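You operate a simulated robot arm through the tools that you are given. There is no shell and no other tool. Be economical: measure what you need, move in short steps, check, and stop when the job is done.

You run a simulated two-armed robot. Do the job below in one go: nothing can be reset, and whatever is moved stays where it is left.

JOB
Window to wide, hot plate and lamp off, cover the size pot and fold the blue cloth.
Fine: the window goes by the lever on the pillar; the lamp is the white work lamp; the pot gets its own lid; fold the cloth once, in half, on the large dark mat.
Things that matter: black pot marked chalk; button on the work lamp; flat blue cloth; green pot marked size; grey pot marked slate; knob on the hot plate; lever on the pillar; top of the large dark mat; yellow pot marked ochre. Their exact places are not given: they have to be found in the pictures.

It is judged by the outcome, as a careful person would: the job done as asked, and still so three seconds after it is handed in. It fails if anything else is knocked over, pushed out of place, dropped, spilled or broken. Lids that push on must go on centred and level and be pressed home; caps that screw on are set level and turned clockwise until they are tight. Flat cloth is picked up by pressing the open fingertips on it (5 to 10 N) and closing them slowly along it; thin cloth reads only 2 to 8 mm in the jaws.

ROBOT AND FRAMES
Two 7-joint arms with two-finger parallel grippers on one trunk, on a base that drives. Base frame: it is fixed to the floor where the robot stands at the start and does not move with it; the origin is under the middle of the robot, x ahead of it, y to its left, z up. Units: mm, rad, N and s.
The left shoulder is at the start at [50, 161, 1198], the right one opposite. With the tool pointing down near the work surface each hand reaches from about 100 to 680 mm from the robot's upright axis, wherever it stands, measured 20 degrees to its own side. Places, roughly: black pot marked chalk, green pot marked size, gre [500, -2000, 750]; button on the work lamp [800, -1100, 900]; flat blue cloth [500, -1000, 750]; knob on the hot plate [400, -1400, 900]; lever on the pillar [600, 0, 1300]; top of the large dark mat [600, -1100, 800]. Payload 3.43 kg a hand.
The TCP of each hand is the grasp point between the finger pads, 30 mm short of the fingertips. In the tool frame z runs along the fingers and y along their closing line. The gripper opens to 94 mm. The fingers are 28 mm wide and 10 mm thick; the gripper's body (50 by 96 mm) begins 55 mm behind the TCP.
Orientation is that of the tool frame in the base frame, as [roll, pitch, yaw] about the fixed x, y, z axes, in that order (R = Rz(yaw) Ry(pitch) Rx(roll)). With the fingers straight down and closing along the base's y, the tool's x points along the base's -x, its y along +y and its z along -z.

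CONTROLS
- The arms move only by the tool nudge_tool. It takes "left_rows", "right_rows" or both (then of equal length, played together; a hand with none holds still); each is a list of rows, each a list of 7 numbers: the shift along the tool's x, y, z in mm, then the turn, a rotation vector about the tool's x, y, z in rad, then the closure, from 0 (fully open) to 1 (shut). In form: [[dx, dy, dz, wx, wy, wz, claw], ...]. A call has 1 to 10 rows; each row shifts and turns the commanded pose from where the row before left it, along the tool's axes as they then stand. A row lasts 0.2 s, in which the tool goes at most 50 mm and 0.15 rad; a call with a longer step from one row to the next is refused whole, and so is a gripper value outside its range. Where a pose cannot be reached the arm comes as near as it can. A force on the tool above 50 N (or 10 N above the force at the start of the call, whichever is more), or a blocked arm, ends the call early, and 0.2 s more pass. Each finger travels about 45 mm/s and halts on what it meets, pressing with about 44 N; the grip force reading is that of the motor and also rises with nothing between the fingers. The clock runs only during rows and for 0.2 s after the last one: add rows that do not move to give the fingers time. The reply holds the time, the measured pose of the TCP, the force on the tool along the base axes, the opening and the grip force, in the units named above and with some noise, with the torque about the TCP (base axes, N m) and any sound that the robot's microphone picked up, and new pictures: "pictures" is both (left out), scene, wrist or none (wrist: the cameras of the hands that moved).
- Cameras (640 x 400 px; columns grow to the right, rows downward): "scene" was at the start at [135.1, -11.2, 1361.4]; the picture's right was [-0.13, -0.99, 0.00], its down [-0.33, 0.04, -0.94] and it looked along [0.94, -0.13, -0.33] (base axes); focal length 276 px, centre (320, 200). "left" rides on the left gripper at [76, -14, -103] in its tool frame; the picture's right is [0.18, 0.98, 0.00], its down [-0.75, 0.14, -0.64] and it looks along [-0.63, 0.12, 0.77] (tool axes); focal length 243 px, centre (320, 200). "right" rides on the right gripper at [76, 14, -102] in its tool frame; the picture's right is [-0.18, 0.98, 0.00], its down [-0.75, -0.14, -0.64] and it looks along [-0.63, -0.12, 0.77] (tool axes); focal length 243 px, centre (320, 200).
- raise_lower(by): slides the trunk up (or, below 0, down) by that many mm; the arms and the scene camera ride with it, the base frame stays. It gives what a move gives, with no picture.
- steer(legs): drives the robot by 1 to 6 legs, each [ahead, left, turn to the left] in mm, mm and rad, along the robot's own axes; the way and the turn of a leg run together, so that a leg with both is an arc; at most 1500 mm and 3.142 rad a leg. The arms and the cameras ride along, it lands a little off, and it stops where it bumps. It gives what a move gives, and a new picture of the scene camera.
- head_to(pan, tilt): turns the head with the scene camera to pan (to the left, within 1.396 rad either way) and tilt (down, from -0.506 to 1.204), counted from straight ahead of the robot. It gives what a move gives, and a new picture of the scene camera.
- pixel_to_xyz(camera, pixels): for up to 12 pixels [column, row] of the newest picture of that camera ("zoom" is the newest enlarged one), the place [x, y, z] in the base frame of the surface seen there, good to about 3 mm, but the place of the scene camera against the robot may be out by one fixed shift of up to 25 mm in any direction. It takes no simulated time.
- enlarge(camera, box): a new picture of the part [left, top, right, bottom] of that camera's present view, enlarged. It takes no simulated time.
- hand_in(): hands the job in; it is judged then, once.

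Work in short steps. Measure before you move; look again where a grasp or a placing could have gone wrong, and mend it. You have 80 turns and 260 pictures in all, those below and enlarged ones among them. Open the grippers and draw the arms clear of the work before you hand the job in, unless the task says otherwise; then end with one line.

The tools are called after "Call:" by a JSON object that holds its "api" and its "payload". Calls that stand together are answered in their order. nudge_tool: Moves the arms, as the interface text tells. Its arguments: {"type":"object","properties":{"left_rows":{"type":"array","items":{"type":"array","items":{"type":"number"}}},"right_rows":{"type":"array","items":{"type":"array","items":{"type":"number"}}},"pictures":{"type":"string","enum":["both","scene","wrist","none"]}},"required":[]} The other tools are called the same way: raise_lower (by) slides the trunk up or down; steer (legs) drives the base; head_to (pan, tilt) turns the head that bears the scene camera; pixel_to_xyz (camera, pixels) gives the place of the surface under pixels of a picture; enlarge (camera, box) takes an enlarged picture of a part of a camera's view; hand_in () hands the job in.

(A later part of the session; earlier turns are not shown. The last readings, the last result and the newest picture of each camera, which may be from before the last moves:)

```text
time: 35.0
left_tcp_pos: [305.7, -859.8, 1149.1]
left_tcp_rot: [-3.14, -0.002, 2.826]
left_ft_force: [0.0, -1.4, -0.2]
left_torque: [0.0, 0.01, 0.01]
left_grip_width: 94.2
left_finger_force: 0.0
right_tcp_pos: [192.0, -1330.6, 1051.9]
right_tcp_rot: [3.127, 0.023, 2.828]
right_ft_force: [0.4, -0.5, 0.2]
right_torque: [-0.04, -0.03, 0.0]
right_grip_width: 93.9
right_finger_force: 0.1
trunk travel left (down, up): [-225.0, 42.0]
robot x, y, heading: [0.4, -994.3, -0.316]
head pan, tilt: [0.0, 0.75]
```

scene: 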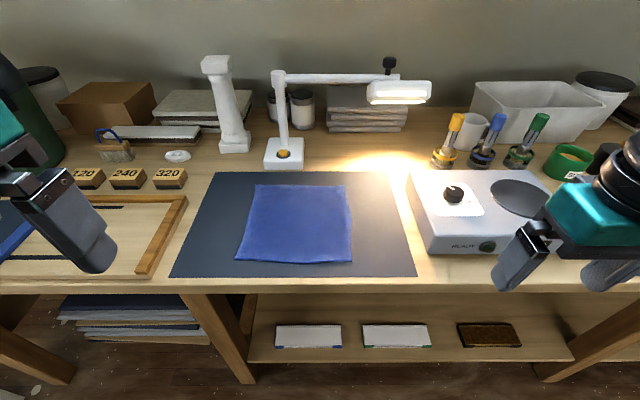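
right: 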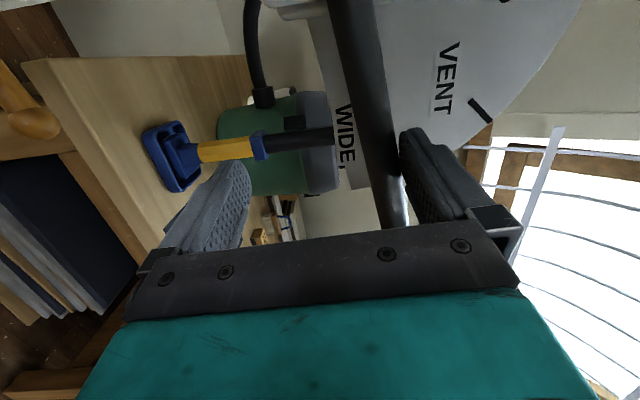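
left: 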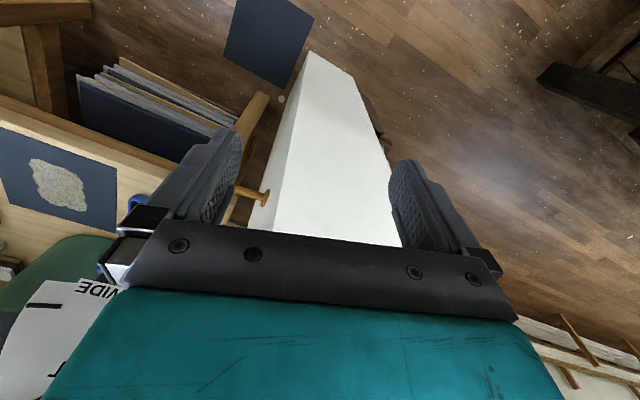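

The bench is now square to me. The hot plate's black knob on a white dial is at (453,193); I zoom in and measure the key points.

Call:
{"api": "enlarge", "payload": {"camera": "scene", "box": [400, 150, 540, 270]}}

Call:
{"api": "pixel_to_xyz", "payload": {"camera": "scene", "pixels": [[453, 193], [470, 200], [487, 246], [284, 154], [292, 165], [256, 186], [346, 186], [352, 260], [237, 259], [330, 285], [400, 92], [413, 272]]}}

```text
3.33 times, centred on (470, 210) of scene
```

zoom: 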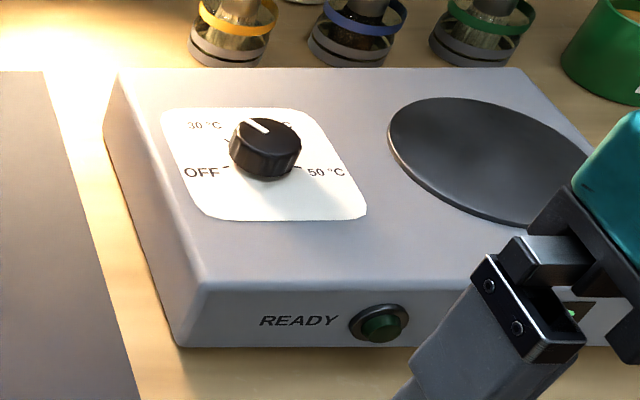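

```text
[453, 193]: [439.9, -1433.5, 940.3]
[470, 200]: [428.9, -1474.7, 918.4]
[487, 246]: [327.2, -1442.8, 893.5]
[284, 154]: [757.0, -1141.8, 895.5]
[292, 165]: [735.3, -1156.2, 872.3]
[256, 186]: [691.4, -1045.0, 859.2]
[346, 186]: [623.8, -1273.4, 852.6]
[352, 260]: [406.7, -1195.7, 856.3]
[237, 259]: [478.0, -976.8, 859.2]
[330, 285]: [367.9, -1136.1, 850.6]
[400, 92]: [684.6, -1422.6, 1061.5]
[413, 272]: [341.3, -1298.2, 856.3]
```

Bench front edge is about 390 mm ahead and the lamp button about 764 mm ahead, so I must come closer. I drive 120 mm ahead.

Call:
{"api": "steer", "payload": {"legs": [[120, 0, 0]]}}

```text
time: 36.3
left_tcp_pos: [420.2, -897.0, 1150.3]
left_tcp_rot: [-3.141, 0.001, 2.825]
left_ft_force: [0.5, 0.3, 0.9]
left_torque: [0.02, 0.06, 0.01]
left_grip_width: 93.9
left_finger_force: 0.1
right_tcp_pos: [305.2, -1368.1, 1050.9]
right_tcp_rot: [3.126, 0.022, 2.825]
right_ft_force: [0.8, 0.2, -0.9]
right_torque: [0.01, 0.03, -0.01]
right_grip_width: 93.7
right_finger_force: 0.1
trunk travel left (down, up): [-225.0, 42.0]
robot x, y, heading: [111.2, -1029.3, -0.316]
head pan, tilt: [0.0, 0.75]
```

scene: 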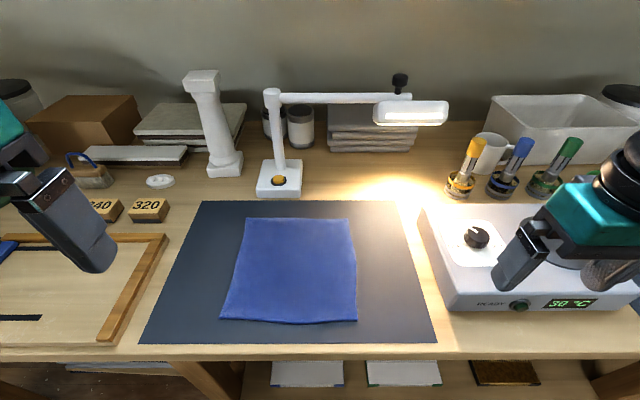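

No bump. I send the left hand, closed and tilted slightly forward, toward a point short of and above the lamp button to view it with the wrist camera.

Call:
{"api": "nudge_tool", "payload": {"left_rows": [[-36, -14, 16, 0, 0, 0, 1], [-36, -14, 16, 0, 0, 0, 1], [-36, -14, 16, 0, 0, 0, 1], [-36, -14, 16, 0, 0, 0, 1], [-36, -14, 16, 0, 0, 0, 1], [-36, -14, 16, 0, 0, 0, 1], [-36, -14, 16, 0, 0, 0, 1], [-36, -14, 16, 0, 0, 0, 1], [0, -14, 0, 0, -0.15, 0, 1], [0, 0, 0, 0, -0.15, 0, 1]]}}

```text
time: 38.5
left_tcp_pos: [655.0, -1105.9, 1021.7]
left_tcp_rot: [-3.14, 0.303, 2.825]
left_ft_force: [1.1, 0.3, 0.1]
left_torque: [0.02, -0.02, 0.03]
left_grip_width: 0.0
left_finger_force: 33.3
right_tcp_pos: [303.2, -1369.3, 1050.7]
right_tcp_rot: [3.125, 0.022, 2.826]
right_ft_force: [0.7, -0.1, -0.4]
right_torque: [0.01, -0.01, 0.09]
right_grip_width: 94.0
right_finger_force: 0.0
trunk travel left (down, up): [-225.0, 42.0]
robot x, y, heading: [110.1, -1032.9, -0.319]
head pan, tilt: [0.0, 0.75]
```

scene: 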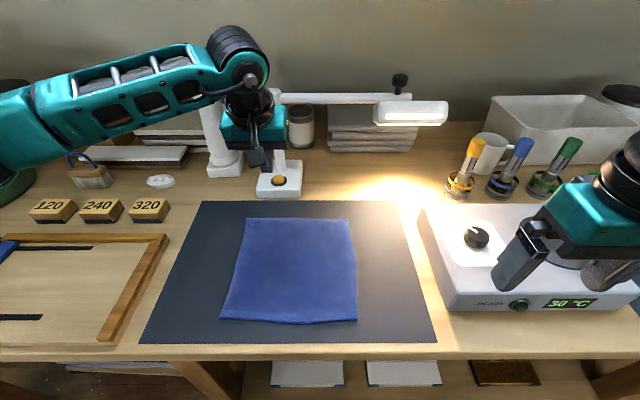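
left: 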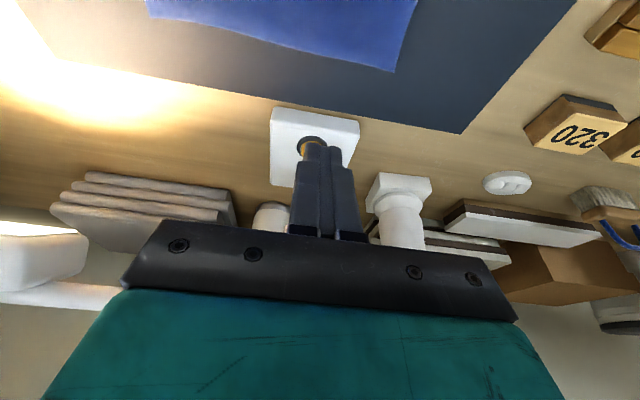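

The button shows at (308,143) in the left wrist view, with the column at (400,190) beside the hand. I measure both.

Call:
{"api": "pixel_to_xyz", "payload": {"camera": "left", "pixels": [[308, 140], [302, 145], [318, 139], [280, 115], [350, 130], [400, 185], [395, 215], [430, 190], [372, 195], [375, 60]]}}

Call:
{"api": "enlarge", "payload": {"camera": "left", "box": [240, 90, 400, 190]}}

```text
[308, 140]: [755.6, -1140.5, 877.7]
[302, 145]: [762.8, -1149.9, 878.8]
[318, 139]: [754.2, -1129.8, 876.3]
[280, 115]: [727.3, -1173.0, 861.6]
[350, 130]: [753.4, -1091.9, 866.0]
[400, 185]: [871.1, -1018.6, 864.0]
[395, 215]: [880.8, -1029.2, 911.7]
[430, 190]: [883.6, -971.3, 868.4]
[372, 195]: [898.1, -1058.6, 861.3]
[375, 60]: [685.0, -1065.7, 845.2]
```

```text
4.00 times, centred on (320, 140) of left
```

zoom: 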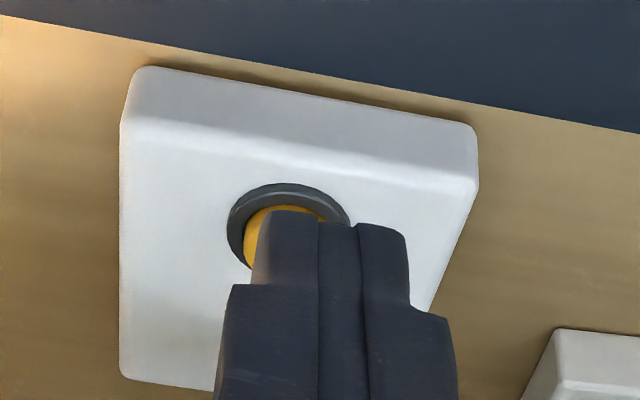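

Button centre ≈(765,-1144,879). I lower the closed fingertips to hover ~11 mm above it.

Call:
{"api": "nudge_tool", "payload": {"left_rows": [[-18, 0, 32, 0, 0, 0, 1], [-18, 0, 32, 0, 0, 0, 1], [-18, -1, 32, 0, 0, 0, 1], [-18, -1, 32, 0, 0, 0, 1], [0, 0, 0, 0, 0, 0, 1]]}}

Call:
{"api": "enlarge", "payload": {"camera": "scene", "box": [210, 80, 350, 210]}}

```text
time: 39.7
left_tcp_pos: [754.5, -1142.6, 920.3]
left_tcp_rot: [3.141, 0.3, 2.824]
left_ft_force: [0.4, 0.6, -0.4]
left_torque: [0.01, 0.01, 0.0]
left_grip_width: 0.0
left_finger_force: 32.7
right_tcp_pos: [304.4, -1367.2, 1050.1]
right_tcp_rot: [3.126, 0.023, 2.826]
right_ft_force: [-0.1, 0.5, -0.1]
right_torque: [0.02, 0.02, 0.01]
right_grip_width: 93.9
right_finger_force: 0.0
trunk travel left (down, up): [-225.0, 42.0]
robot x, y, heading: [107.9, -1030.3, -0.319]
head pan, tilt: [0.0, 0.75]
```

scene: 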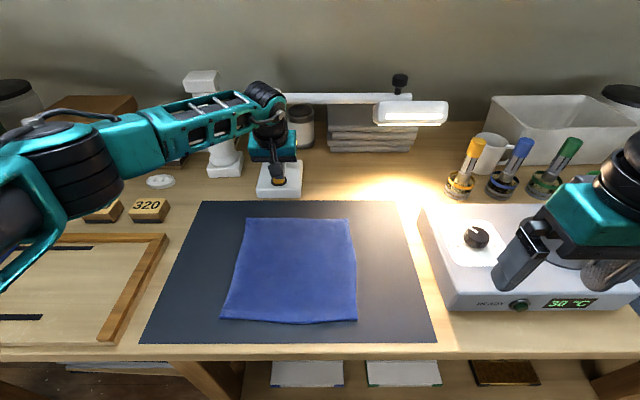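
left: 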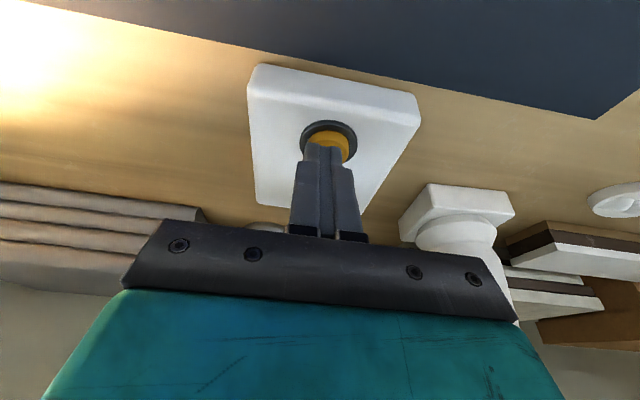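

```text
3.08 times, centred on (280, 145) of scene
```

zoom: 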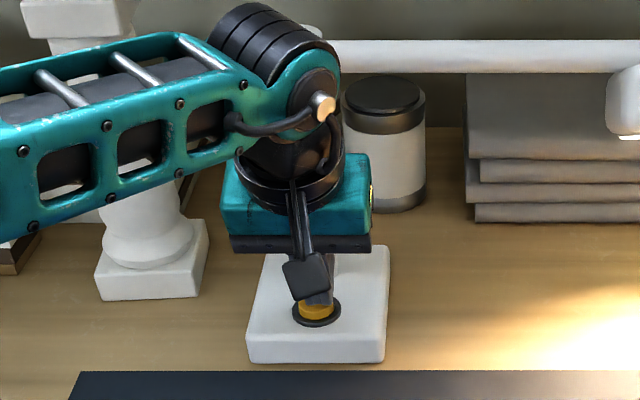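

The tip sits over the button, a few mm off its centre (button centre ≈(328,142)). I correct slightly and press straight down in small steps.

Call:
{"api": "nudge_tool", "payload": {"left_rows": [[2, 4, 0, 0, 0, 0, 1], [1.2, 0, 3.8, 0, 0, 0, 1], [1.2, 0, 3.8, 0, 0, 0, 1], [1.2, 0, 3.8, 0, 0, 0, 1]]}}

```text
time: 40.7
left_tcp_pos: [753.5, -1135.6, 910.8]
left_tcp_rot: [-3.14, 0.303, 2.826]
left_ft_force: [-1.7, 2.1, 8.9]
left_torque: [0.03, 0.01, -0.04]
left_grip_width: 0.1
left_finger_force: 32.8
right_tcp_pos: [304.5, -1367.8, 1051.6]
right_tcp_rot: [3.126, 0.022, 2.824]
right_ft_force: [0.2, 0.2, 0.5]
right_torque: [-0.03, 0.03, 0.01]
right_grip_width: 94.1
right_finger_force: 0.0
trunk travel left (down, up): [-225.0, 42.0]
robot x, y, heading: [108.2, -1030.9, -0.315]
head pan, tilt: [0.0, 0.75]
heard: click
```

scene: 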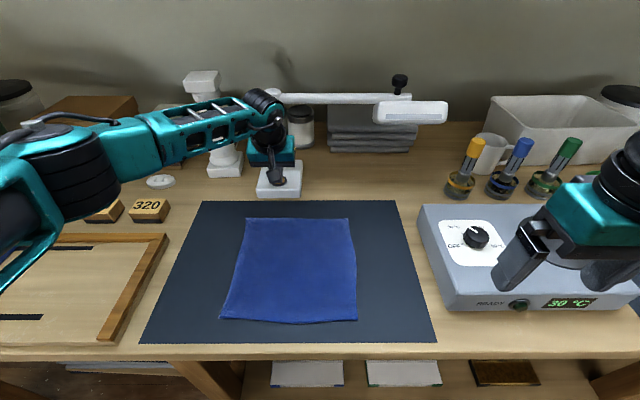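
left: 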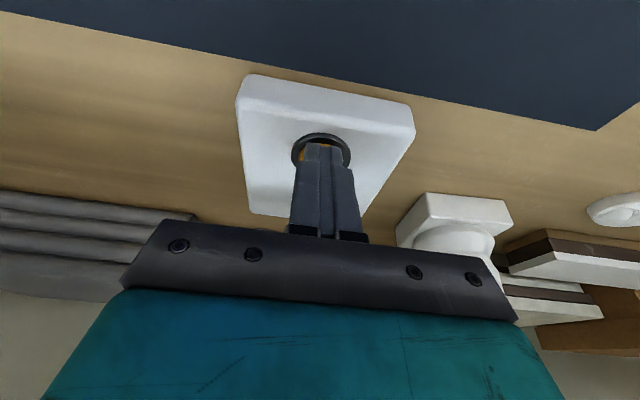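

Click, and the lamp is out. I withdraw the left hand up and back, and bring the right hand up toward the hot plate knob for a look.

Call:
{"api": "nudge_tool", "payload": {"left_rows": [[0, 0, -25, 0, 0, 0, 1], [0, 0, -40, 0, 0, 0, 1], [30, 0, -20, 0, 0, 0, 0.5], [35, 8, -10, 0, 0, 0, 0], [40, 14, 0, 0, 0.15, 0, 0], [40, 14, 0, 0, 0.15, 0, 0], [40, 14, 0, 0, 0, 0, 0], [40, 14, 0, 0, 0, 0, 0], [40, 14, 0, 0, 0, 0, 0], [40, 14, 0, 0, 0, 0, 0]], "right_rows": [[0, 0, 0, 0, 0, 0, 0], [0, 0, 0, 0, 0, 0, 0], [0, 0, 0, 0, 0, 0, 0], [0, 0, 0, 0, 0, 0, 0], [-15, -3, 3, 0, 0, 0, 0], [-15, -3, 3, 0, 0, 0, 0], [-15, -4, 4, 0, 0, 0, 0], [-15, -4, 4, 0, 0, 0, 0], [-15, -4, 4, 0, 0, 0, 0], [0, 0, 0, 0, 0, 0, 0]]}}

Call:
{"api": "enlarge", "payload": {"camera": "right", "box": [220, 40, 480, 220]}}

```text
time: 42.9
left_tcp_pos: [468.8, -947.6, 960.7]
left_tcp_rot: [-3.139, -0.001, 2.825]
left_ft_force: [0.6, 0.2, 0.1]
left_torque: [-0.02, 0.01, 0.0]
left_grip_width: 94.0
left_finger_force: 0.2
right_tcp_pos: [370.3, -1408.8, 1034.5]
right_tcp_rot: [3.128, 0.022, 2.826]
right_ft_force: [-0.1, 0.8, 0.1]
right_torque: [-0.04, -0.03, 0.01]
right_grip_width: 94.1
right_finger_force: 0.1
trunk travel left (down, up): [-225.0, 42.0]
robot x, y, heading: [112.0, -1030.4, -0.319]
head pan, tilt: [0.0, 0.75]
```

scene: 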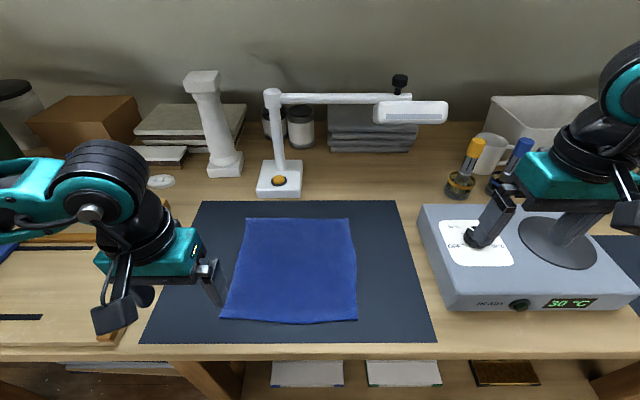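
right: 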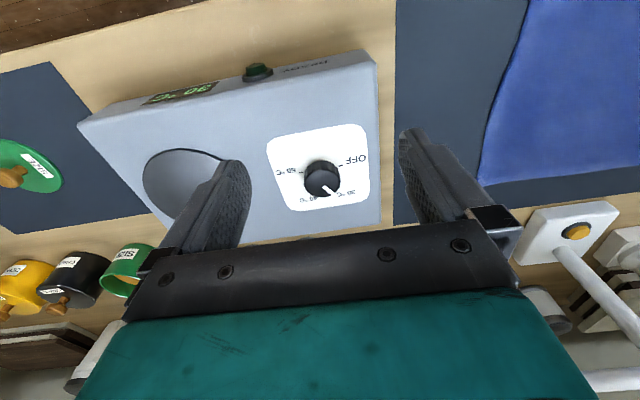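
left: 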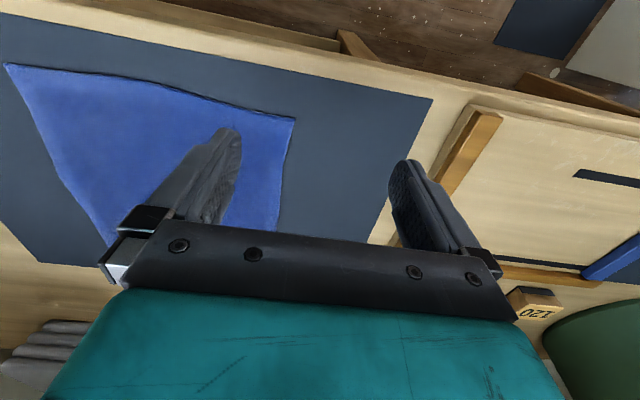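

```text
2.22 times, centred on (350, 130) of right
```

zoom: 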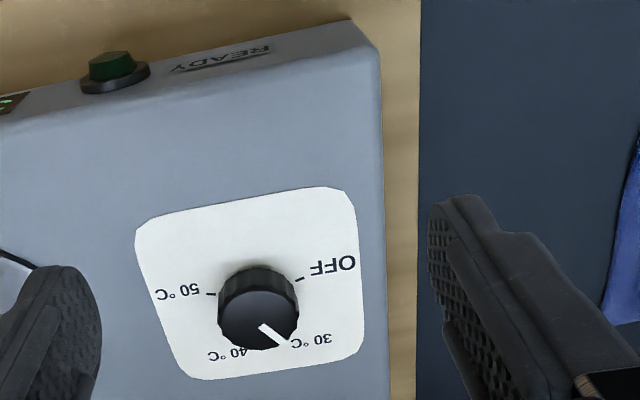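

The knob pointer is at 30 °C; OFF is on the left, so it must turn counter-clockwise (seen from above). I measure the knob.

Call:
{"api": "pixel_to_xyz", "payload": {"camera": "zoom", "pixels": [[255, 318], [222, 312], [296, 312], [256, 282], [262, 340], [286, 342], [302, 279], [214, 294], [170, 230], [340, 230], [258, 275], [110, 80]]}}

```text
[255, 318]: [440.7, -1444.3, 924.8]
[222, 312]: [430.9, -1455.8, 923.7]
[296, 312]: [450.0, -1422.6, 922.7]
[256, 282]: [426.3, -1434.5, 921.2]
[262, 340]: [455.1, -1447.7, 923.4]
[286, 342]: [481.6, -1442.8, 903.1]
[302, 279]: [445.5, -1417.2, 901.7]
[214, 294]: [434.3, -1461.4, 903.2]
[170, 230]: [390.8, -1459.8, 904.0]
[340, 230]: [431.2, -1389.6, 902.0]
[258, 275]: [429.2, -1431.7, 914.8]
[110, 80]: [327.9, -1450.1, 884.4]
```

Knob centre ≈(440.5,-1440), top z≈924, panel z≈903, OFF about 50–60° CCW. I move over it, descend so the tips are just above the panel, and close.

Call:
{"api": "nudge_tool", "payload": {"right_rows": [[-35, -4, 20, 0, 0, 0, 0.3], [-39, -3.5, 20, 0, 0, 0, 0.3], [0, 0, 28, 0, 0, 0, 0.3], [0, 0, 28, 0, 0, 0, 0.3], [0, 0, 0, 0, 0, 0, 0.3]], "pictures": "wrist"}}

Call:
{"api": "enlarge", "payload": {"camera": "scene", "box": [410, 170, 570, 280]}}

```text
time: 44.1
left_tcp_pos: [469.4, -946.7, 961.2]
left_tcp_rot: [-3.14, -0.002, 2.826]
left_ft_force: [-0.1, -0.1, 0.0]
left_torque: [0.0, 0.01, 0.02]
left_grip_width: 94.0
left_finger_force: 0.0
right_tcp_pos: [440.7, -1437.2, 938.4]
right_tcp_rot: [3.126, 0.023, 2.825]
right_ft_force: [0.5, 0.3, -0.7]
right_torque: [0.0, 0.01, 0.01]
right_grip_width: 65.9
right_finger_force: 0.0
trunk travel left (down, up): [-225.0, 42.0]
robot x, y, heading: [111.0, -1035.7, -0.313]
head pan, tilt: [0.0, 0.75]
```

right: 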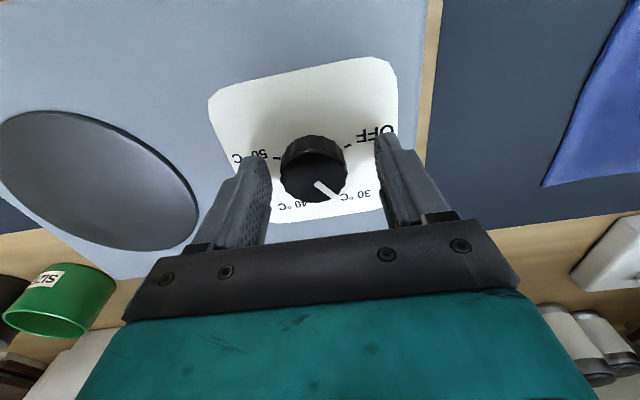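

```text
3.64 times, centred on (490, 225) of scene
```

zoom: 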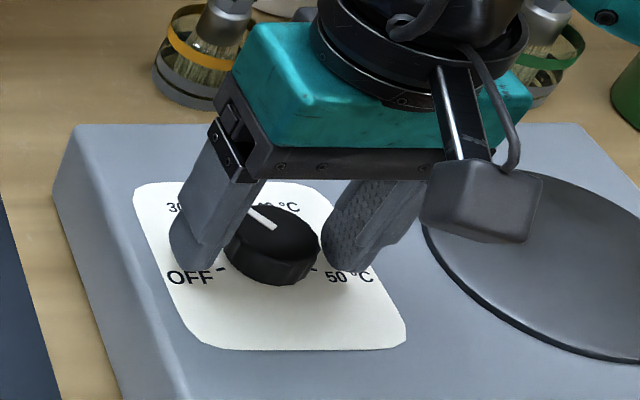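

The fingers straddle the knob. I close on it, then turn counter-clockwise (tool −z) in steps.

Call:
{"api": "nudge_tool", "payload": {"right_rows": [[0, 0, 0, 0, 0, 0, 0.7], [0, 0, 0, 0, 0, 0, 0.7], [0, 0, 0, 0, 0, 0, 0.7], [0, 0, 0, 0, 0, 0, 0.7], [0, 0, 0, 0, 0, -0.14, 0.7], [0, 0, 0, 0, 0, -0.14, 0.7], [0, 0, 0, 0, 0, -0.14, 0.7], [0, 0, 0, 0, 0, -0.14, 0.7], [0, 0, 0, 0, 0, 0, 0.7]], "pictures": "wrist"}}

Call:
{"api": "enlarge", "payload": {"camera": "scene", "box": [410, 170, 620, 320]}}

```text
time: 46.1
left_tcp_pos: [468.8, -950.7, 961.8]
left_tcp_rot: [3.138, 0.0, 2.825]
left_ft_force: [-0.1, 0.4, 0.4]
left_torque: [-0.01, 0.0, 0.0]
left_grip_width: 94.1
left_finger_force: 0.2
right_tcp_pos: [440.0, -1444.2, 939.5]
right_tcp_rot: [-3.134, 0.025, -2.906]
right_ft_force: [-3.8, -33.4, 8.3]
right_torque: [-0.5, 0.8, -0.11]
right_grip_width: 39.4
right_finger_force: 45.1
trunk travel left (down, up): [-225.0, 42.0]
robot x, y, heading: [113.7, -1032.7, -0.319]
head pan, tilt: [0.0, 0.75]
```

right: 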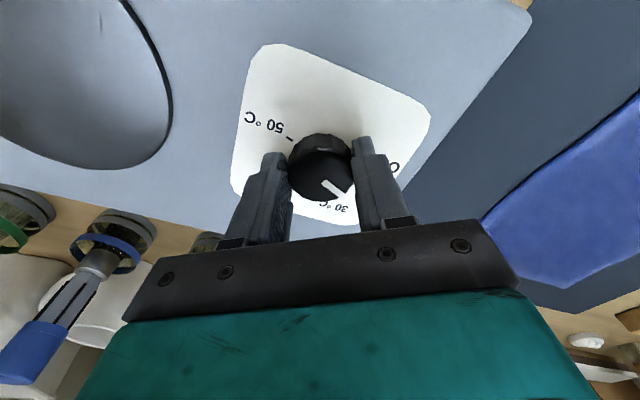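

```text
2.67 times, centred on (515, 245) of scene
```

zoom: 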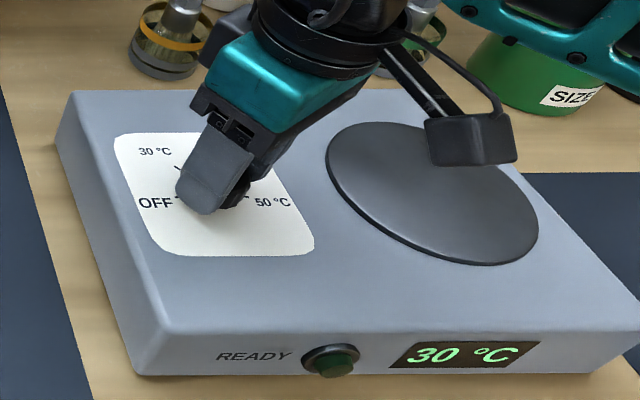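

The knob turned with the hand, but the grip was ~6 mm off centre and strains sideways. I relieve that and turn further to OFF.

Call:
{"api": "nudge_tool", "payload": {"right_rows": [[1.4, -6, 0, 0, 0, 0, 0.7], [0, 0, 0, 0, 0, -0.14, 0.7], [0, 0, 0, 0, 0, -0.14, 0.7], [0, 0, 0, 0, 0, -0.14, 0.7], [0, 0, 0, 0, 0, 0, 0.7]], "pictures": "wrist"}}

Call:
{"api": "enlarge", "payload": {"camera": "scene", "box": [410, 170, 620, 320]}}

```text
time: 46.9
left_tcp_pos: [472.1, -948.2, 959.5]
left_tcp_rot: [-3.141, -0.004, 2.828]
left_ft_force: [-0.1, -0.1, 0.5]
left_torque: [0.01, -0.01, 0.04]
left_grip_width: 94.1
left_finger_force: 0.1
right_tcp_pos: [441.1, -1443.0, 938.4]
right_tcp_rot: [-3.094, 0.034, -2.768]
right_ft_force: [12.7, -12.2, -19.6]
right_torque: [0.37, -0.1, -0.08]
right_grip_width: 40.0
right_finger_force: 45.4
right hand out of reach, approached as far as the arm can: row 2, 3, 4
trunk travel left (down, up): [-225.0, 42.0]
robot x, y, heading: [111.2, -1030.6, -0.313]
head pan, tilt: [0.0, 0.75]
stopped in row 4 (right hand): the force on the tool passed its limit (the readings are from after the stop); the commanded pose is now the measured one
```

right: 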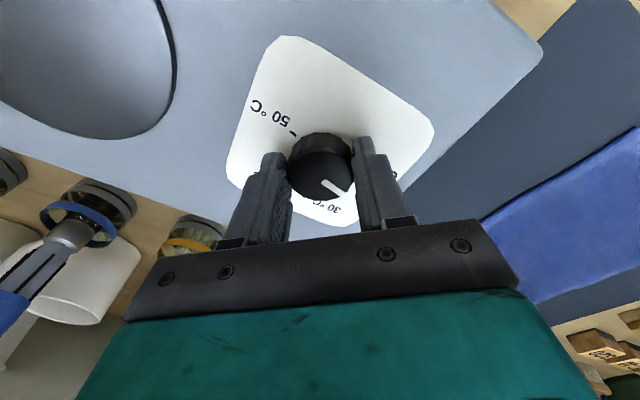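

```text
2.67 times, centred on (515, 245) of scene
```

zoom: 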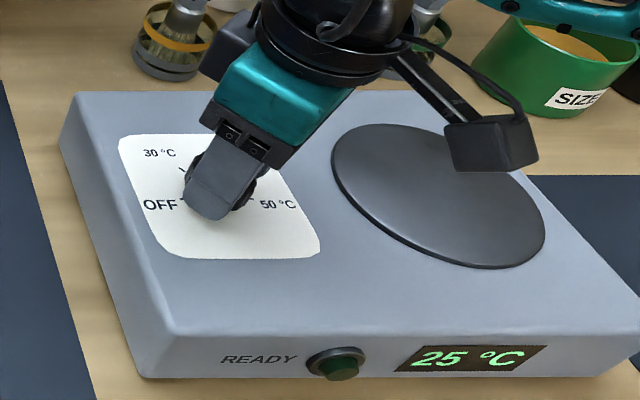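

The wrist reached its limit; the display fell to 25 °C. I open, turn the hand back clockwise freely, and look.

Call:
{"api": "nudge_tool", "payload": {"right_rows": [[0, 0, 0, 0, 0, 0, 0.2], [0, 0, 0, 0, 0, 0, 0.2], [0, 0, 0, 0, 0, 0, 0.2], [0, 0, 0, 0.03, 0, 0.14, 0.2], [0, 0, 0, 0, 0, 0.14, 0.2], [0, 0, 0, 0, 0, 0.14, 0.2], [0, 0, 0, 0, 0, 0.14, 0.2], [0, 0, 0, 0, 0, 0.14, 0.2], [0, 0, 0, 0, 0, 0.14, 0.2], [0, 0, 0, 0, 0, 0, 0.2]], "pictures": "wrist"}}

Call:
{"api": "enlarge", "payload": {"camera": "scene", "box": [410, 170, 620, 320]}}

Call:
{"api": "enlarge", "payload": {"camera": "right", "box": [200, 50, 420, 230]}}

```text
time: 49.1
left_tcp_pos: [470.1, -948.5, 960.8]
left_tcp_rot: [3.141, 0.001, 2.827]
left_ft_force: [0.2, -0.4, -0.2]
left_torque: [0.0, 0.02, -0.02]
left_grip_width: 94.0
left_finger_force: 0.1
right_tcp_pos: [438.8, -1439.8, 941.9]
right_tcp_rot: [-3.115, 0.081, 2.679]
right_ft_force: [0.7, -0.2, 0.7]
right_torque: [0.01, 0.01, 0.01]
right_grip_width: 75.3
right_finger_force: 0.1
trunk travel left (down, up): [-225.0, 42.0]
robot x, y, heading: [107.2, -1033.1, -0.312]
head pan, tilt: [0.0, 0.75]
```

right: 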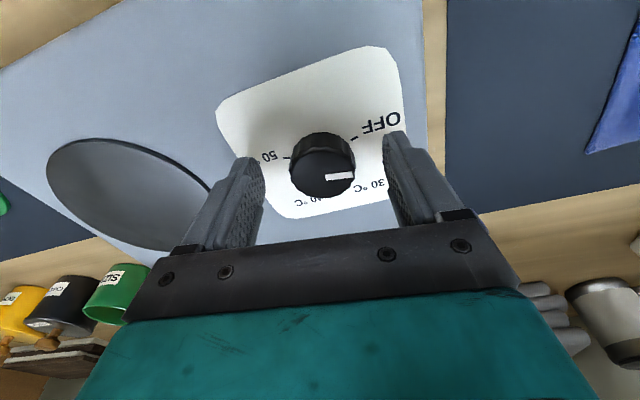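

```text
2.67 times, centred on (515, 245) of scene
```

zoom: 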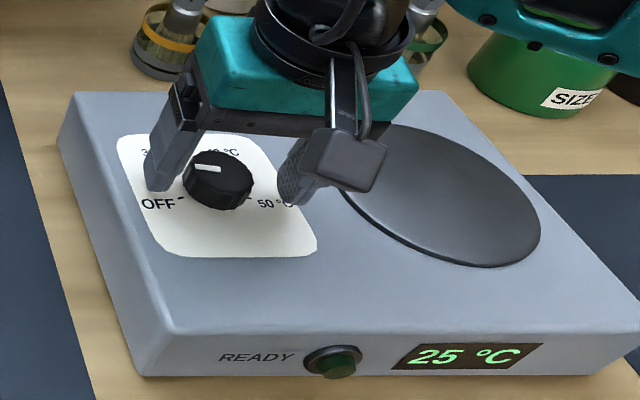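

```text
2.22 times, centred on (310, 140) of right
```

zoom: 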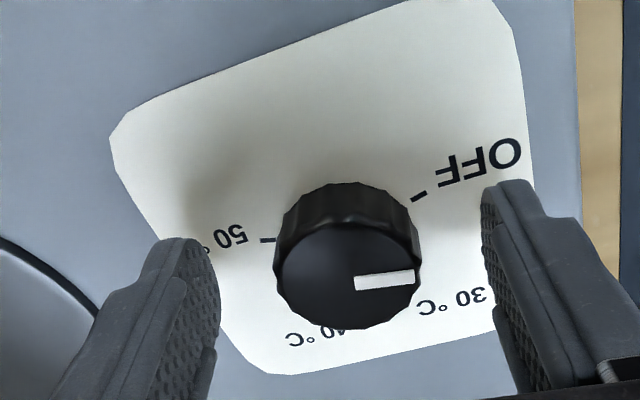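

The pointer is about 12–15° short of OFF. I regrip, centred, and turn about 0.24 rad more.

Call:
{"api": "nudge_tool", "payload": {"right_rows": [[-1.5, -1.5, 2.5, 0, 0.05, 0, 0.2], [0, 0, 0, 0, 0, 0, 0.7], [0, 0, 0, 0, 0, 0, 0.7], [0, 0, 0, 0, 0, 0, 0.7], [0, 0, 0, 0, 0, -0.12, 0.7], [0, 0, 0, 0, 0, -0.12, 0.7], [0, 0, 0, 0, 0, 0, 0.7], [0, 0, 0, 0, 0, 0, 0.2], [0, 0, 0, 0, 0, 0, 0.2], [0, 0, 0, 0, 0, 0, 0.2]], "pictures": "wrist"}}

Call:
{"api": "enlarge", "payload": {"camera": "scene", "box": [410, 170, 620, 320]}}

Call:
{"api": "enlarge", "payload": {"camera": "right", "box": [200, 50, 420, 230]}}

```text
time: 51.3
left_tcp_pos: [469.8, -947.9, 960.5]
left_tcp_rot: [-3.139, 0.0, 2.827]
left_ft_force: [-0.6, 0.6, -0.5]
left_torque: [-0.01, 0.0, -0.02]
left_grip_width: 94.2
left_finger_force: 0.1
right_tcp_pos: [439.1, -1442.3, 939.7]
right_tcp_rot: [-3.109, 0.022, 2.921]
right_ft_force: [0.7, 0.6, -0.3]
right_torque: [0.0, -0.02, -0.01]
right_grip_width: 75.1
right_finger_force: 0.1
trunk travel left (down, up): [-225.0, 42.0]
robot x, y, heading: [107.9, -1034.6, -0.318]
head pan, tilt: [0.0, 0.75]
```

right: 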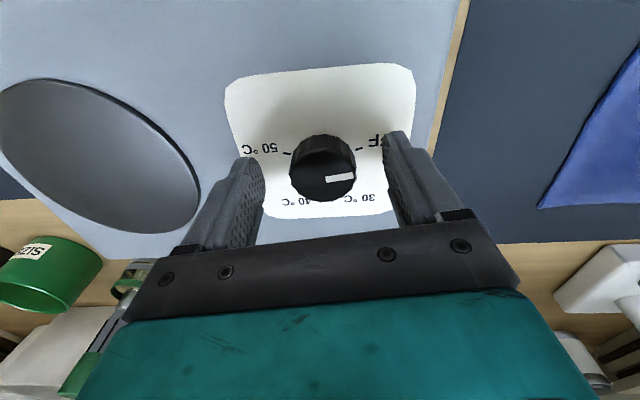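

```text
2.67 times, centred on (515, 245) of scene
```

zoom: 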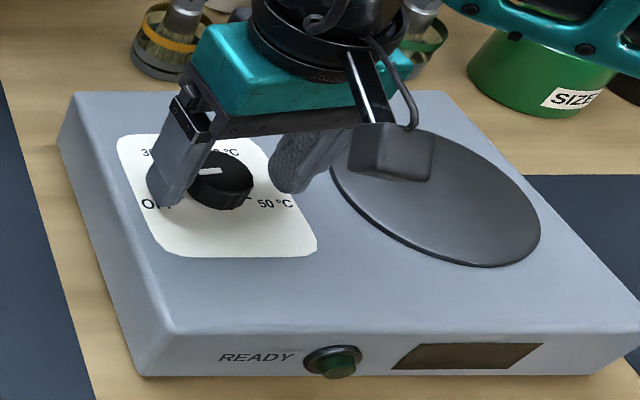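

```text
2.22 times, centred on (310, 140) of right
```

zoom: 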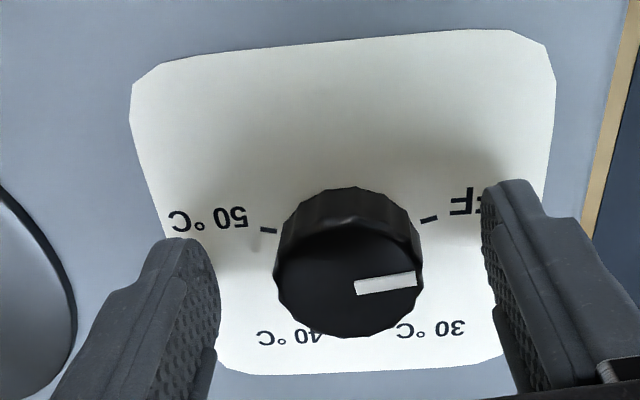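

The display is blank and the pointer is on the OFF tick: hot plate off. I raise the right hand clear and shift the base 50 mm left to centre on the cloth.

Call:
{"api": "nudge_tool", "payload": {"right_rows": [[0, 0, -20, 0, 0, 0, 0], [0, 0, -40, 0, 0, 0, 0], [15, 0, -30, 0, 0, -0.1, 0], [30, 0, 0, 0, 0, 0, 0], [0, 0, 0, 0, 0, 0, 0]], "pictures": "none"}}

Call:
{"api": "steer", "payload": {"legs": [[0, 50, 0]]}}

Call:
{"api": "enlarge", "payload": {"camera": "scene", "box": [200, 190, 440, 370]}}

```text
time: 52.5
left_tcp_pos: [470.1, -947.3, 961.3]
left_tcp_rot: [-3.141, 0.001, 2.826]
left_ft_force: [-0.1, -0.4, 0.2]
left_torque: [0.01, -0.01, 0.01]
left_grip_width: 94.2
left_finger_force: 0.1
right_tcp_pos: [393.9, -1431.3, 1027.8]
right_tcp_rot: [-3.109, 0.019, 3.022]
right_ft_force: [-0.4, -0.8, 0.1]
right_torque: [0.0, 0.03, 0.0]
right_grip_width: 94.0
right_finger_force: 0.0
trunk travel left (down, up): [-225.0, 42.0]
robot x, y, heading: [109.9, -1035.9, -0.318]
head pan, tilt: [0.0, 0.75]
```

```text
time: 53.5
left_tcp_pos: [485.5, -900.8, 961.2]
left_tcp_rot: [-3.141, 0.0, 2.826]
left_ft_force: [1.1, 0.5, 0.2]
left_torque: [-0.04, -0.01, 0.02]
left_grip_width: 93.9
left_finger_force: 0.2
right_tcp_pos: [408.0, -1384.9, 1029.6]
right_tcp_rot: [-3.107, 0.016, 3.02]
right_ft_force: [0.2, -0.1, 1.0]
right_torque: [-0.03, 0.0, -0.01]
right_grip_width: 94.0
right_finger_force: 0.0
trunk travel left (down, up): [-225.0, 42.0]
robot x, y, heading: [125.0, -984.4, -0.32]
head pan, tilt: [0.0, 0.75]
```

scene: 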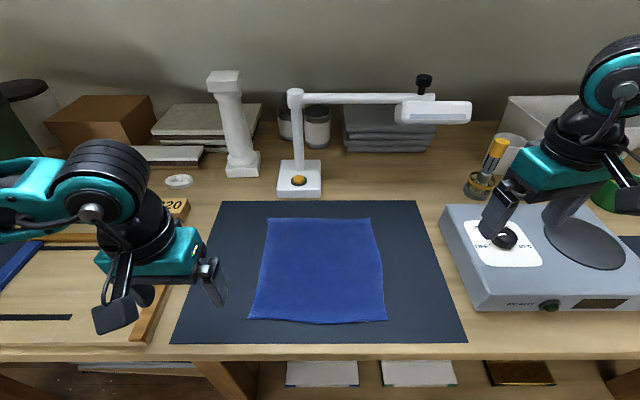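

```text
2.22 times, centred on (320, 280) of scene
```

zoom: 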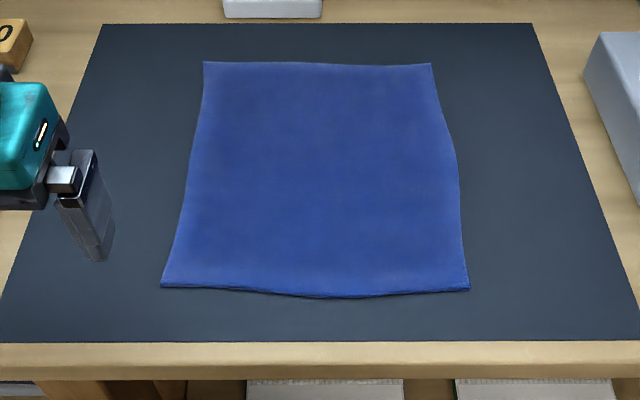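

I measure the cloth corners in the zoom and will cross-check with the wrist cameras.

Call:
{"api": "pixel_to_xyz", "payload": {"camera": "zoom", "pixels": [[168, 280], [462, 284], [207, 67], [428, 68], [310, 292], [180, 265], [448, 268], [100, 230]]}}

Call:
{"api": "nudge_tool", "payload": {"left_rows": [[30, -15, 0, 0, 0, 0, 0], [30, -15, 0, 0, 0, 0, 0], [20, -15, 0, 0, 0, 0, 0], [0, 0, 0, 0, 0, 0, 0]], "right_rows": [[12, 40, 10, 0.03, 0, 0.1, 0], [12, 40, 10, 0, 0, 0.1, 0], [12, 40, 10, 0, 0, 0, 0], [12, 30, 10, 0, 0, 0, 0]]}}

```text
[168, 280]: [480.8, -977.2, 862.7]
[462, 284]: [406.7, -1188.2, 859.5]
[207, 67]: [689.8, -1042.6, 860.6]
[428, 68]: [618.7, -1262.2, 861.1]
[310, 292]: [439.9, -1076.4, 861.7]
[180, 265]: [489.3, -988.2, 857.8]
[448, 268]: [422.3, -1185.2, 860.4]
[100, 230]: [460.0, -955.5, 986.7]
```

```text
time: 54.5
left_tcp_pos: [409.0, -930.2, 958.1]
left_tcp_rot: [-3.14, 0.0, 2.825]
left_ft_force: [-0.4, -0.4, 0.8]
left_torque: [0.0, -0.01, -0.01]
left_grip_width: 94.2
left_finger_force: 0.0
left hand out of reach, approached as far as the arm can: row 2, 3
right_tcp_pos: [399.1, -1229.7, 978.6]
right_tcp_rot: [-3.083, 0.031, 2.82]
right_ft_force: [0.0, 0.2, -0.6]
right_torque: [-0.01, -0.03, 0.0]
right_grip_width: 94.1
right_finger_force: 0.1
trunk travel left (down, up): [-225.0, 42.0]
robot x, y, heading: [127.7, -983.4, -0.319]
head pan, tilt: [0.0, 0.75]
```

scene: 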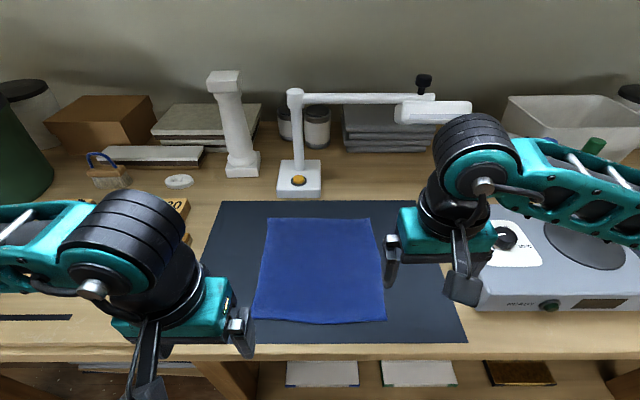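
right: 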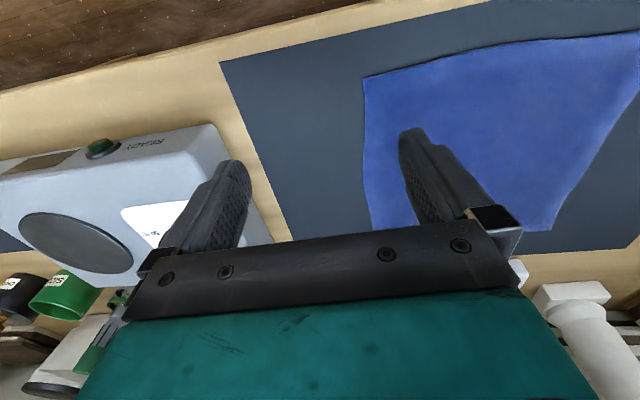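
left: 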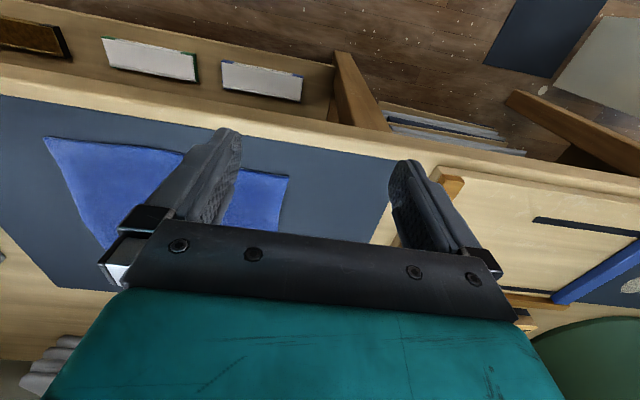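

Both hands are near the corners. The near-right corner is at (366,78) in the right wrist view and the near-left corner at (288,177) in the left view; I measure.

Call:
{"api": "pixel_to_xyz", "payload": {"camera": "right", "pixels": [[368, 82], [372, 130], [373, 222], [552, 228], [450, 65], [300, 100]]}}

Call:
{"api": "pixel_to_xyz", "payload": {"camera": "left", "pixels": [[285, 179], [50, 141], [270, 210], [260, 185], [340, 190]]}}

```text
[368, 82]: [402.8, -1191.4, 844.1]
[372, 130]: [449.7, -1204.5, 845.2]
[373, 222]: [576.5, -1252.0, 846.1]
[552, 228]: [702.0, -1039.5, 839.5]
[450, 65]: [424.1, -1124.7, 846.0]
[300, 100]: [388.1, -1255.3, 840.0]
```

```text
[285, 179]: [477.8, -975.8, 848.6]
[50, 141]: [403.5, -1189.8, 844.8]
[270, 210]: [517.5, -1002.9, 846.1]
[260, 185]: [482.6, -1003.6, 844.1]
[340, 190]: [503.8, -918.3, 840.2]
```

Near corners: left (479,-976), right (403,-1191), cloth at z≈846, side ≈228 mm. I bring both hands over pinch points just inside them, partly closed to about 30 mm.

Call:
{"api": "nudge_tool", "payload": {"left_rows": [[-32, -17, 13, 0, 0, 0, 0.5], [-32, -17, 20, 0, 0, 0, 0.68], [-31, -15.6, 20, 0, 0, 0, 0.68], [0, 0, 0, 0, 0, 0, 0.68], [0, 0, 0, 0, 0, 0, 0.68]], "right_rows": [[-2, 22, 20, -0.058, 0.031, 0, 0.5], [-2, 22, 27, 0, 0, 0, 0.68], [-1.5, 22, 26, 0, 0, 0, 0.68], [0, 0, 0, 0, 0, 0, 0.68], [0, 0, 0, 0, 0, 0, 0.68]]}}

```text
time: 55.6
left_tcp_pos: [484.5, -1009.7, 904.5]
left_tcp_rot: [-3.141, -0.001, 2.827]
left_ft_force: [0.2, 0.6, 0.0]
left_torque: [-0.04, -0.03, -0.02]
left_grip_width: 30.1
left_finger_force: 0.1
right_tcp_pos: [426.3, -1171.5, 904.5]
right_tcp_rot: [3.14, -0.002, 2.82]
right_ft_force: [-0.4, 0.2, 0.1]
right_torque: [0.02, -0.01, 0.01]
right_grip_width: 29.9
right_finger_force: 0.0
trunk travel left (down, up): [-225.0, 42.0]
robot x, y, heading: [124.8, -985.1, -0.314]
head pan, tilt: [0.0, 0.75]
```

scene: 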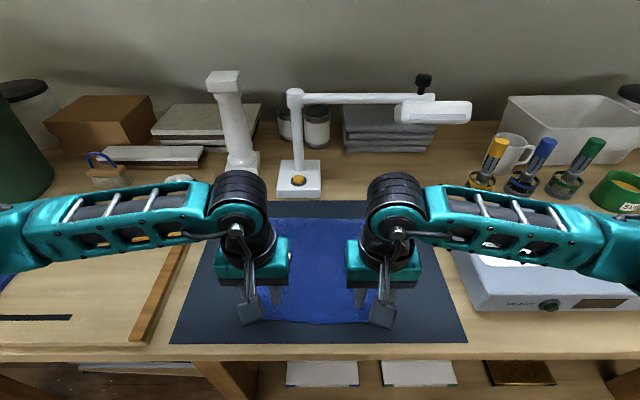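
right: 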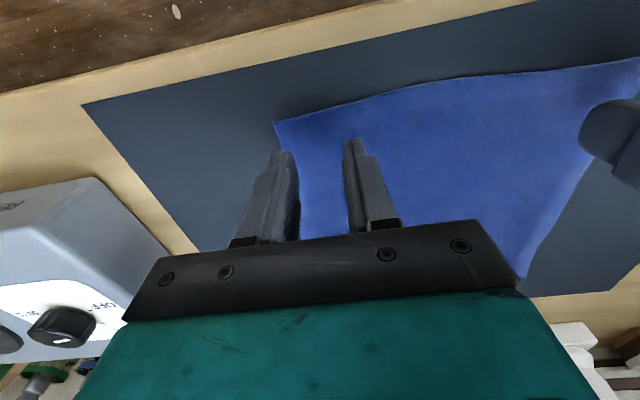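
left: 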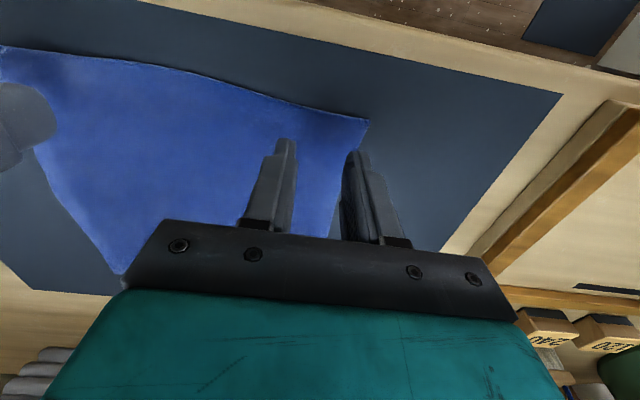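

Positions check out (fingers inside both edges). I descend to just touch the cloth and read the forces.

Call:
{"api": "nudge_tool", "payload": {"left_rows": [[0, 0, 12, 0, 0, 0, 0.68], [0, 0, 12, 0, 0, 0, 0.68], [0, 0, 4, 0, 0, 0, 0.68], [0, 0, 2, 0, 0, 0, 0.68]], "right_rows": [[0, 3, 12, 0, 0, 0, 0.68], [0, 0, 12, 0, 0, 0, 0.68], [0, 0, 4, 0, 0, 0, 0.68], [0, 0, 2, 0, 0, 0, 0.68]], "pictures": "none"}}

```text
time: 56.6
left_tcp_pos: [483.0, -1006.9, 874.8]
left_tcp_rot: [3.139, 0.0, 2.825]
left_ft_force: [1.5, 0.1, 1.0]
left_torque: [0.0, 0.02, 0.0]
left_grip_width: 30.2
left_finger_force: 0.1
right_tcp_pos: [425.3, -1168.3, 874.5]
right_tcp_rot: [-3.141, -0.002, 2.817]
right_ft_force: [-0.3, 0.5, 0.8]
right_torque: [-0.01, -0.02, -0.01]
right_grip_width: 30.2
right_finger_force: 0.0
trunk travel left (down, up): [-225.0, 42.0]
robot x, y, heading: [124.1, -982.7, -0.32]
head pan, tilt: [0.0, 0.75]
```

The tips are at z≈845 with barely any force yet. I go down 2 mm more on both.

Call:
{"api": "nudge_tool", "payload": {"left_rows": [[0, 0, 1, 0, 0, 0, 0.68], [0, 0, 1, 0, 0, 0, 0.68]], "right_rows": [[0, 0, 1, 0, 0, 0, 0.68], [0, 0, 1, 0, 0, 0, 0.68]], "pictures": "none"}}

```text
time: 57.2
left_tcp_pos: [484.7, -1007.1, 873.5]
left_tcp_rot: [-3.141, 0.002, 2.824]
left_ft_force: [0.7, 1.6, 5.3]
left_torque: [0.07, 0.02, 0.0]
left_grip_width: 29.9
left_finger_force: 0.0
right_tcp_pos: [425.4, -1167.7, 873.2]
right_tcp_rot: [3.141, 0.0, 2.819]
right_ft_force: [-0.7, -1.1, 5.4]
right_torque: [-0.03, 0.0, 0.01]
right_grip_width: 30.0
right_finger_force: 0.1
trunk travel left (down, up): [-225.0, 42.0]
robot x, y, heading: [126.7, -982.2, -0.317]
head pan, tilt: [0.0, 0.75]
```

5.3 N on each hand, in range. I press a touch more and close slowly.

Call:
{"api": "nudge_tool", "payload": {"left_rows": [[0, 0, 0.5, 0, 0, 0, 0.68], [0, 0, 0, 0, 0, 0, 0.73], [0, 0, 0, 0, 0, 0, 0.78], [0, 0, 0, 0, 0, 0, 0.83], [0, 0, 0, 0, 0, 0, 0.88], [0, 0, 0, 0, 0, 0, 0.92], [0, 0, 0, 0, 0, 0, 0.96], [0, 0, 0, 0, 0, 0, 1], [0, 0, 0, 0, 0, 0, 1], [0, 0, 0, 0, 0, 0, 1]], "right_rows": [[0, 0, 0.5, 0, 0, 0, 0.68], [0, 0, 0, 0, 0, 0, 0.73], [0, 0, 0, 0, 0, 0, 0.78], [0, 0, 0, 0, 0, 0, 0.83], [0, 0, 0, 0, 0, 0, 0.88], [0, 0, 0, 0, 0, 0, 0.92], [0, 0, 0, 0, 0, 0, 0.96], [0, 0, 0, 0, 0, 0, 1], [0, 0, 0, 0, 0, 0, 1], [0, 0, 0, 0, 0, 0, 1]], "pictures": "wrist"}}

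```text
time: 59.5
left_tcp_pos: [483.6, -1007.3, 873.4]
left_tcp_rot: [-3.134, 0.001, 2.825]
left_ft_force: [-4.9, -17.8, 9.4]
left_torque: [-0.53, 0.16, -0.01]
left_grip_width: 4.0
left_finger_force: 38.8
right_tcp_pos: [424.4, -1166.8, 873.9]
right_tcp_rot: [3.139, 0.0, 2.822]
right_ft_force: [5.2, 17.9, 8.6]
right_torque: [0.51, -0.17, 0.07]
right_grip_width: 3.7
right_finger_force: 38.7
trunk travel left (down, up): [-225.0, 42.0]
robot x, y, heading: [128.1, -987.4, -0.321]
head pan, tilt: [0.0, 0.75]
```

right: 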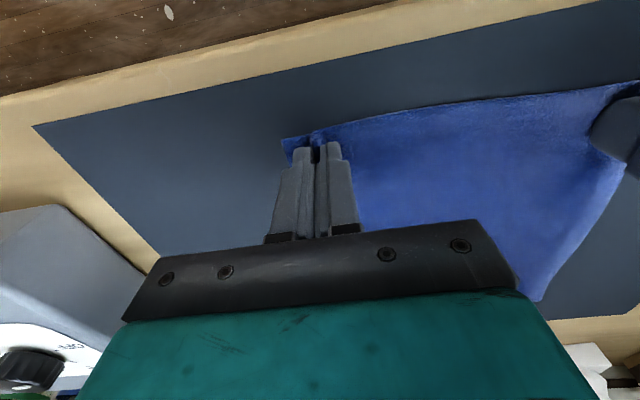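
left: 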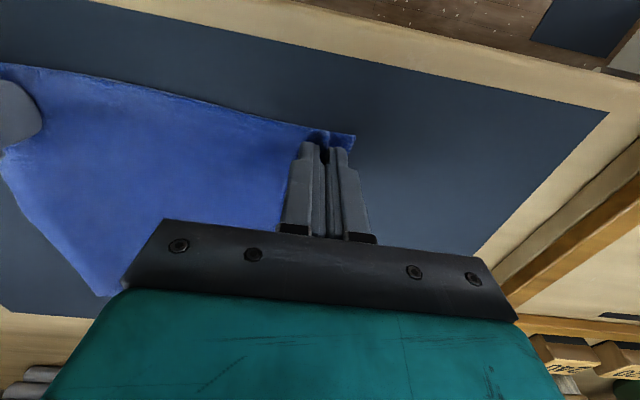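

Both hands hold the cloth (4.0 and 3.7 mm). I ease the lateral tension, lift, and carry the near edge up and forward in an arc, tilting the fingers so the edge turns over; first half now.

Call:
{"api": "nudge_tool", "payload": {"left_rows": [[0, -5, -5, 0, 0, 0, 1], [-9, 0, -25.9, 0, 0.1, 0, 1], [-17.3, 0, -28.4, 0, 0.1, 0, 1], [-25, 0, -24.7, 0, 0.1, 0, 1], [-30.8, 0, -19.9, 0, 0.1, 0, 1], [0, 0, 0, 0, 0, 0, 1]], "right_rows": [[0, 5, -5, 0, 0, 0, 1], [-9, 0, -25.9, 0, 0.1, 0, 1], [-17.3, 0, -28.4, 0, 0.1, 0, 1], [-25, 0, -24.7, 0, 0.1, 0, 1], [-30.8, 0, -19.9, 0, 0.1, 0, 1], [0, 0, 0, 0, 0, 0, 1]]}}

```text
time: 60.9
left_tcp_pos: [571.1, -1040.2, 960.6]
left_tcp_rot: [-3.139, -0.401, 2.823]
left_ft_force: [-1.9, -5.3, 0.5]
left_torque: [-0.15, 0.03, 0.07]
left_grip_width: 3.6
left_finger_force: 38.7
right_tcp_pos: [516.1, -1194.5, 960.3]
right_tcp_rot: [-3.141, -0.404, 2.82]
right_ft_force: [2.2, 5.7, -0.3]
right_torque: [0.12, -0.03, -0.04]
right_grip_width: 3.7
right_finger_force: 38.0
trunk travel left (down, up): [-225.0, 42.0]
robot x, y, heading: [129.0, -987.5, -0.321]
head pan, tilt: [0.0, 0.75]
```

scene: 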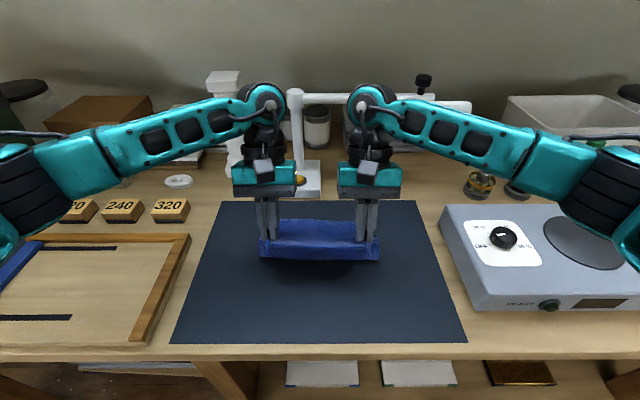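
right: 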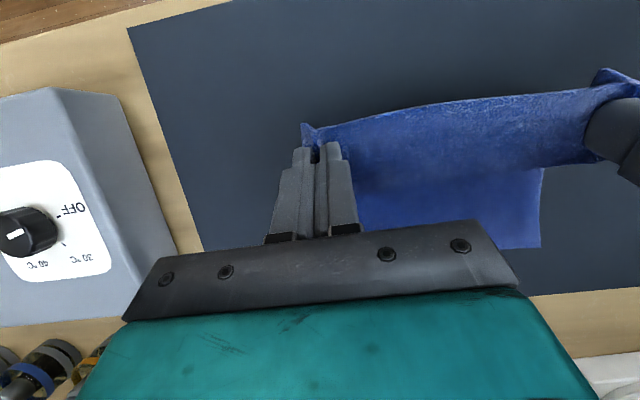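
left: 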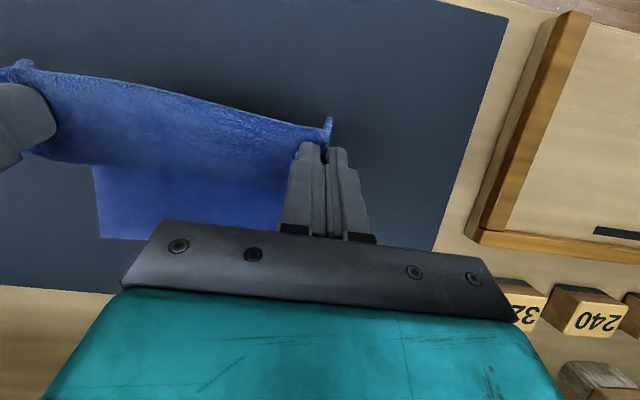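

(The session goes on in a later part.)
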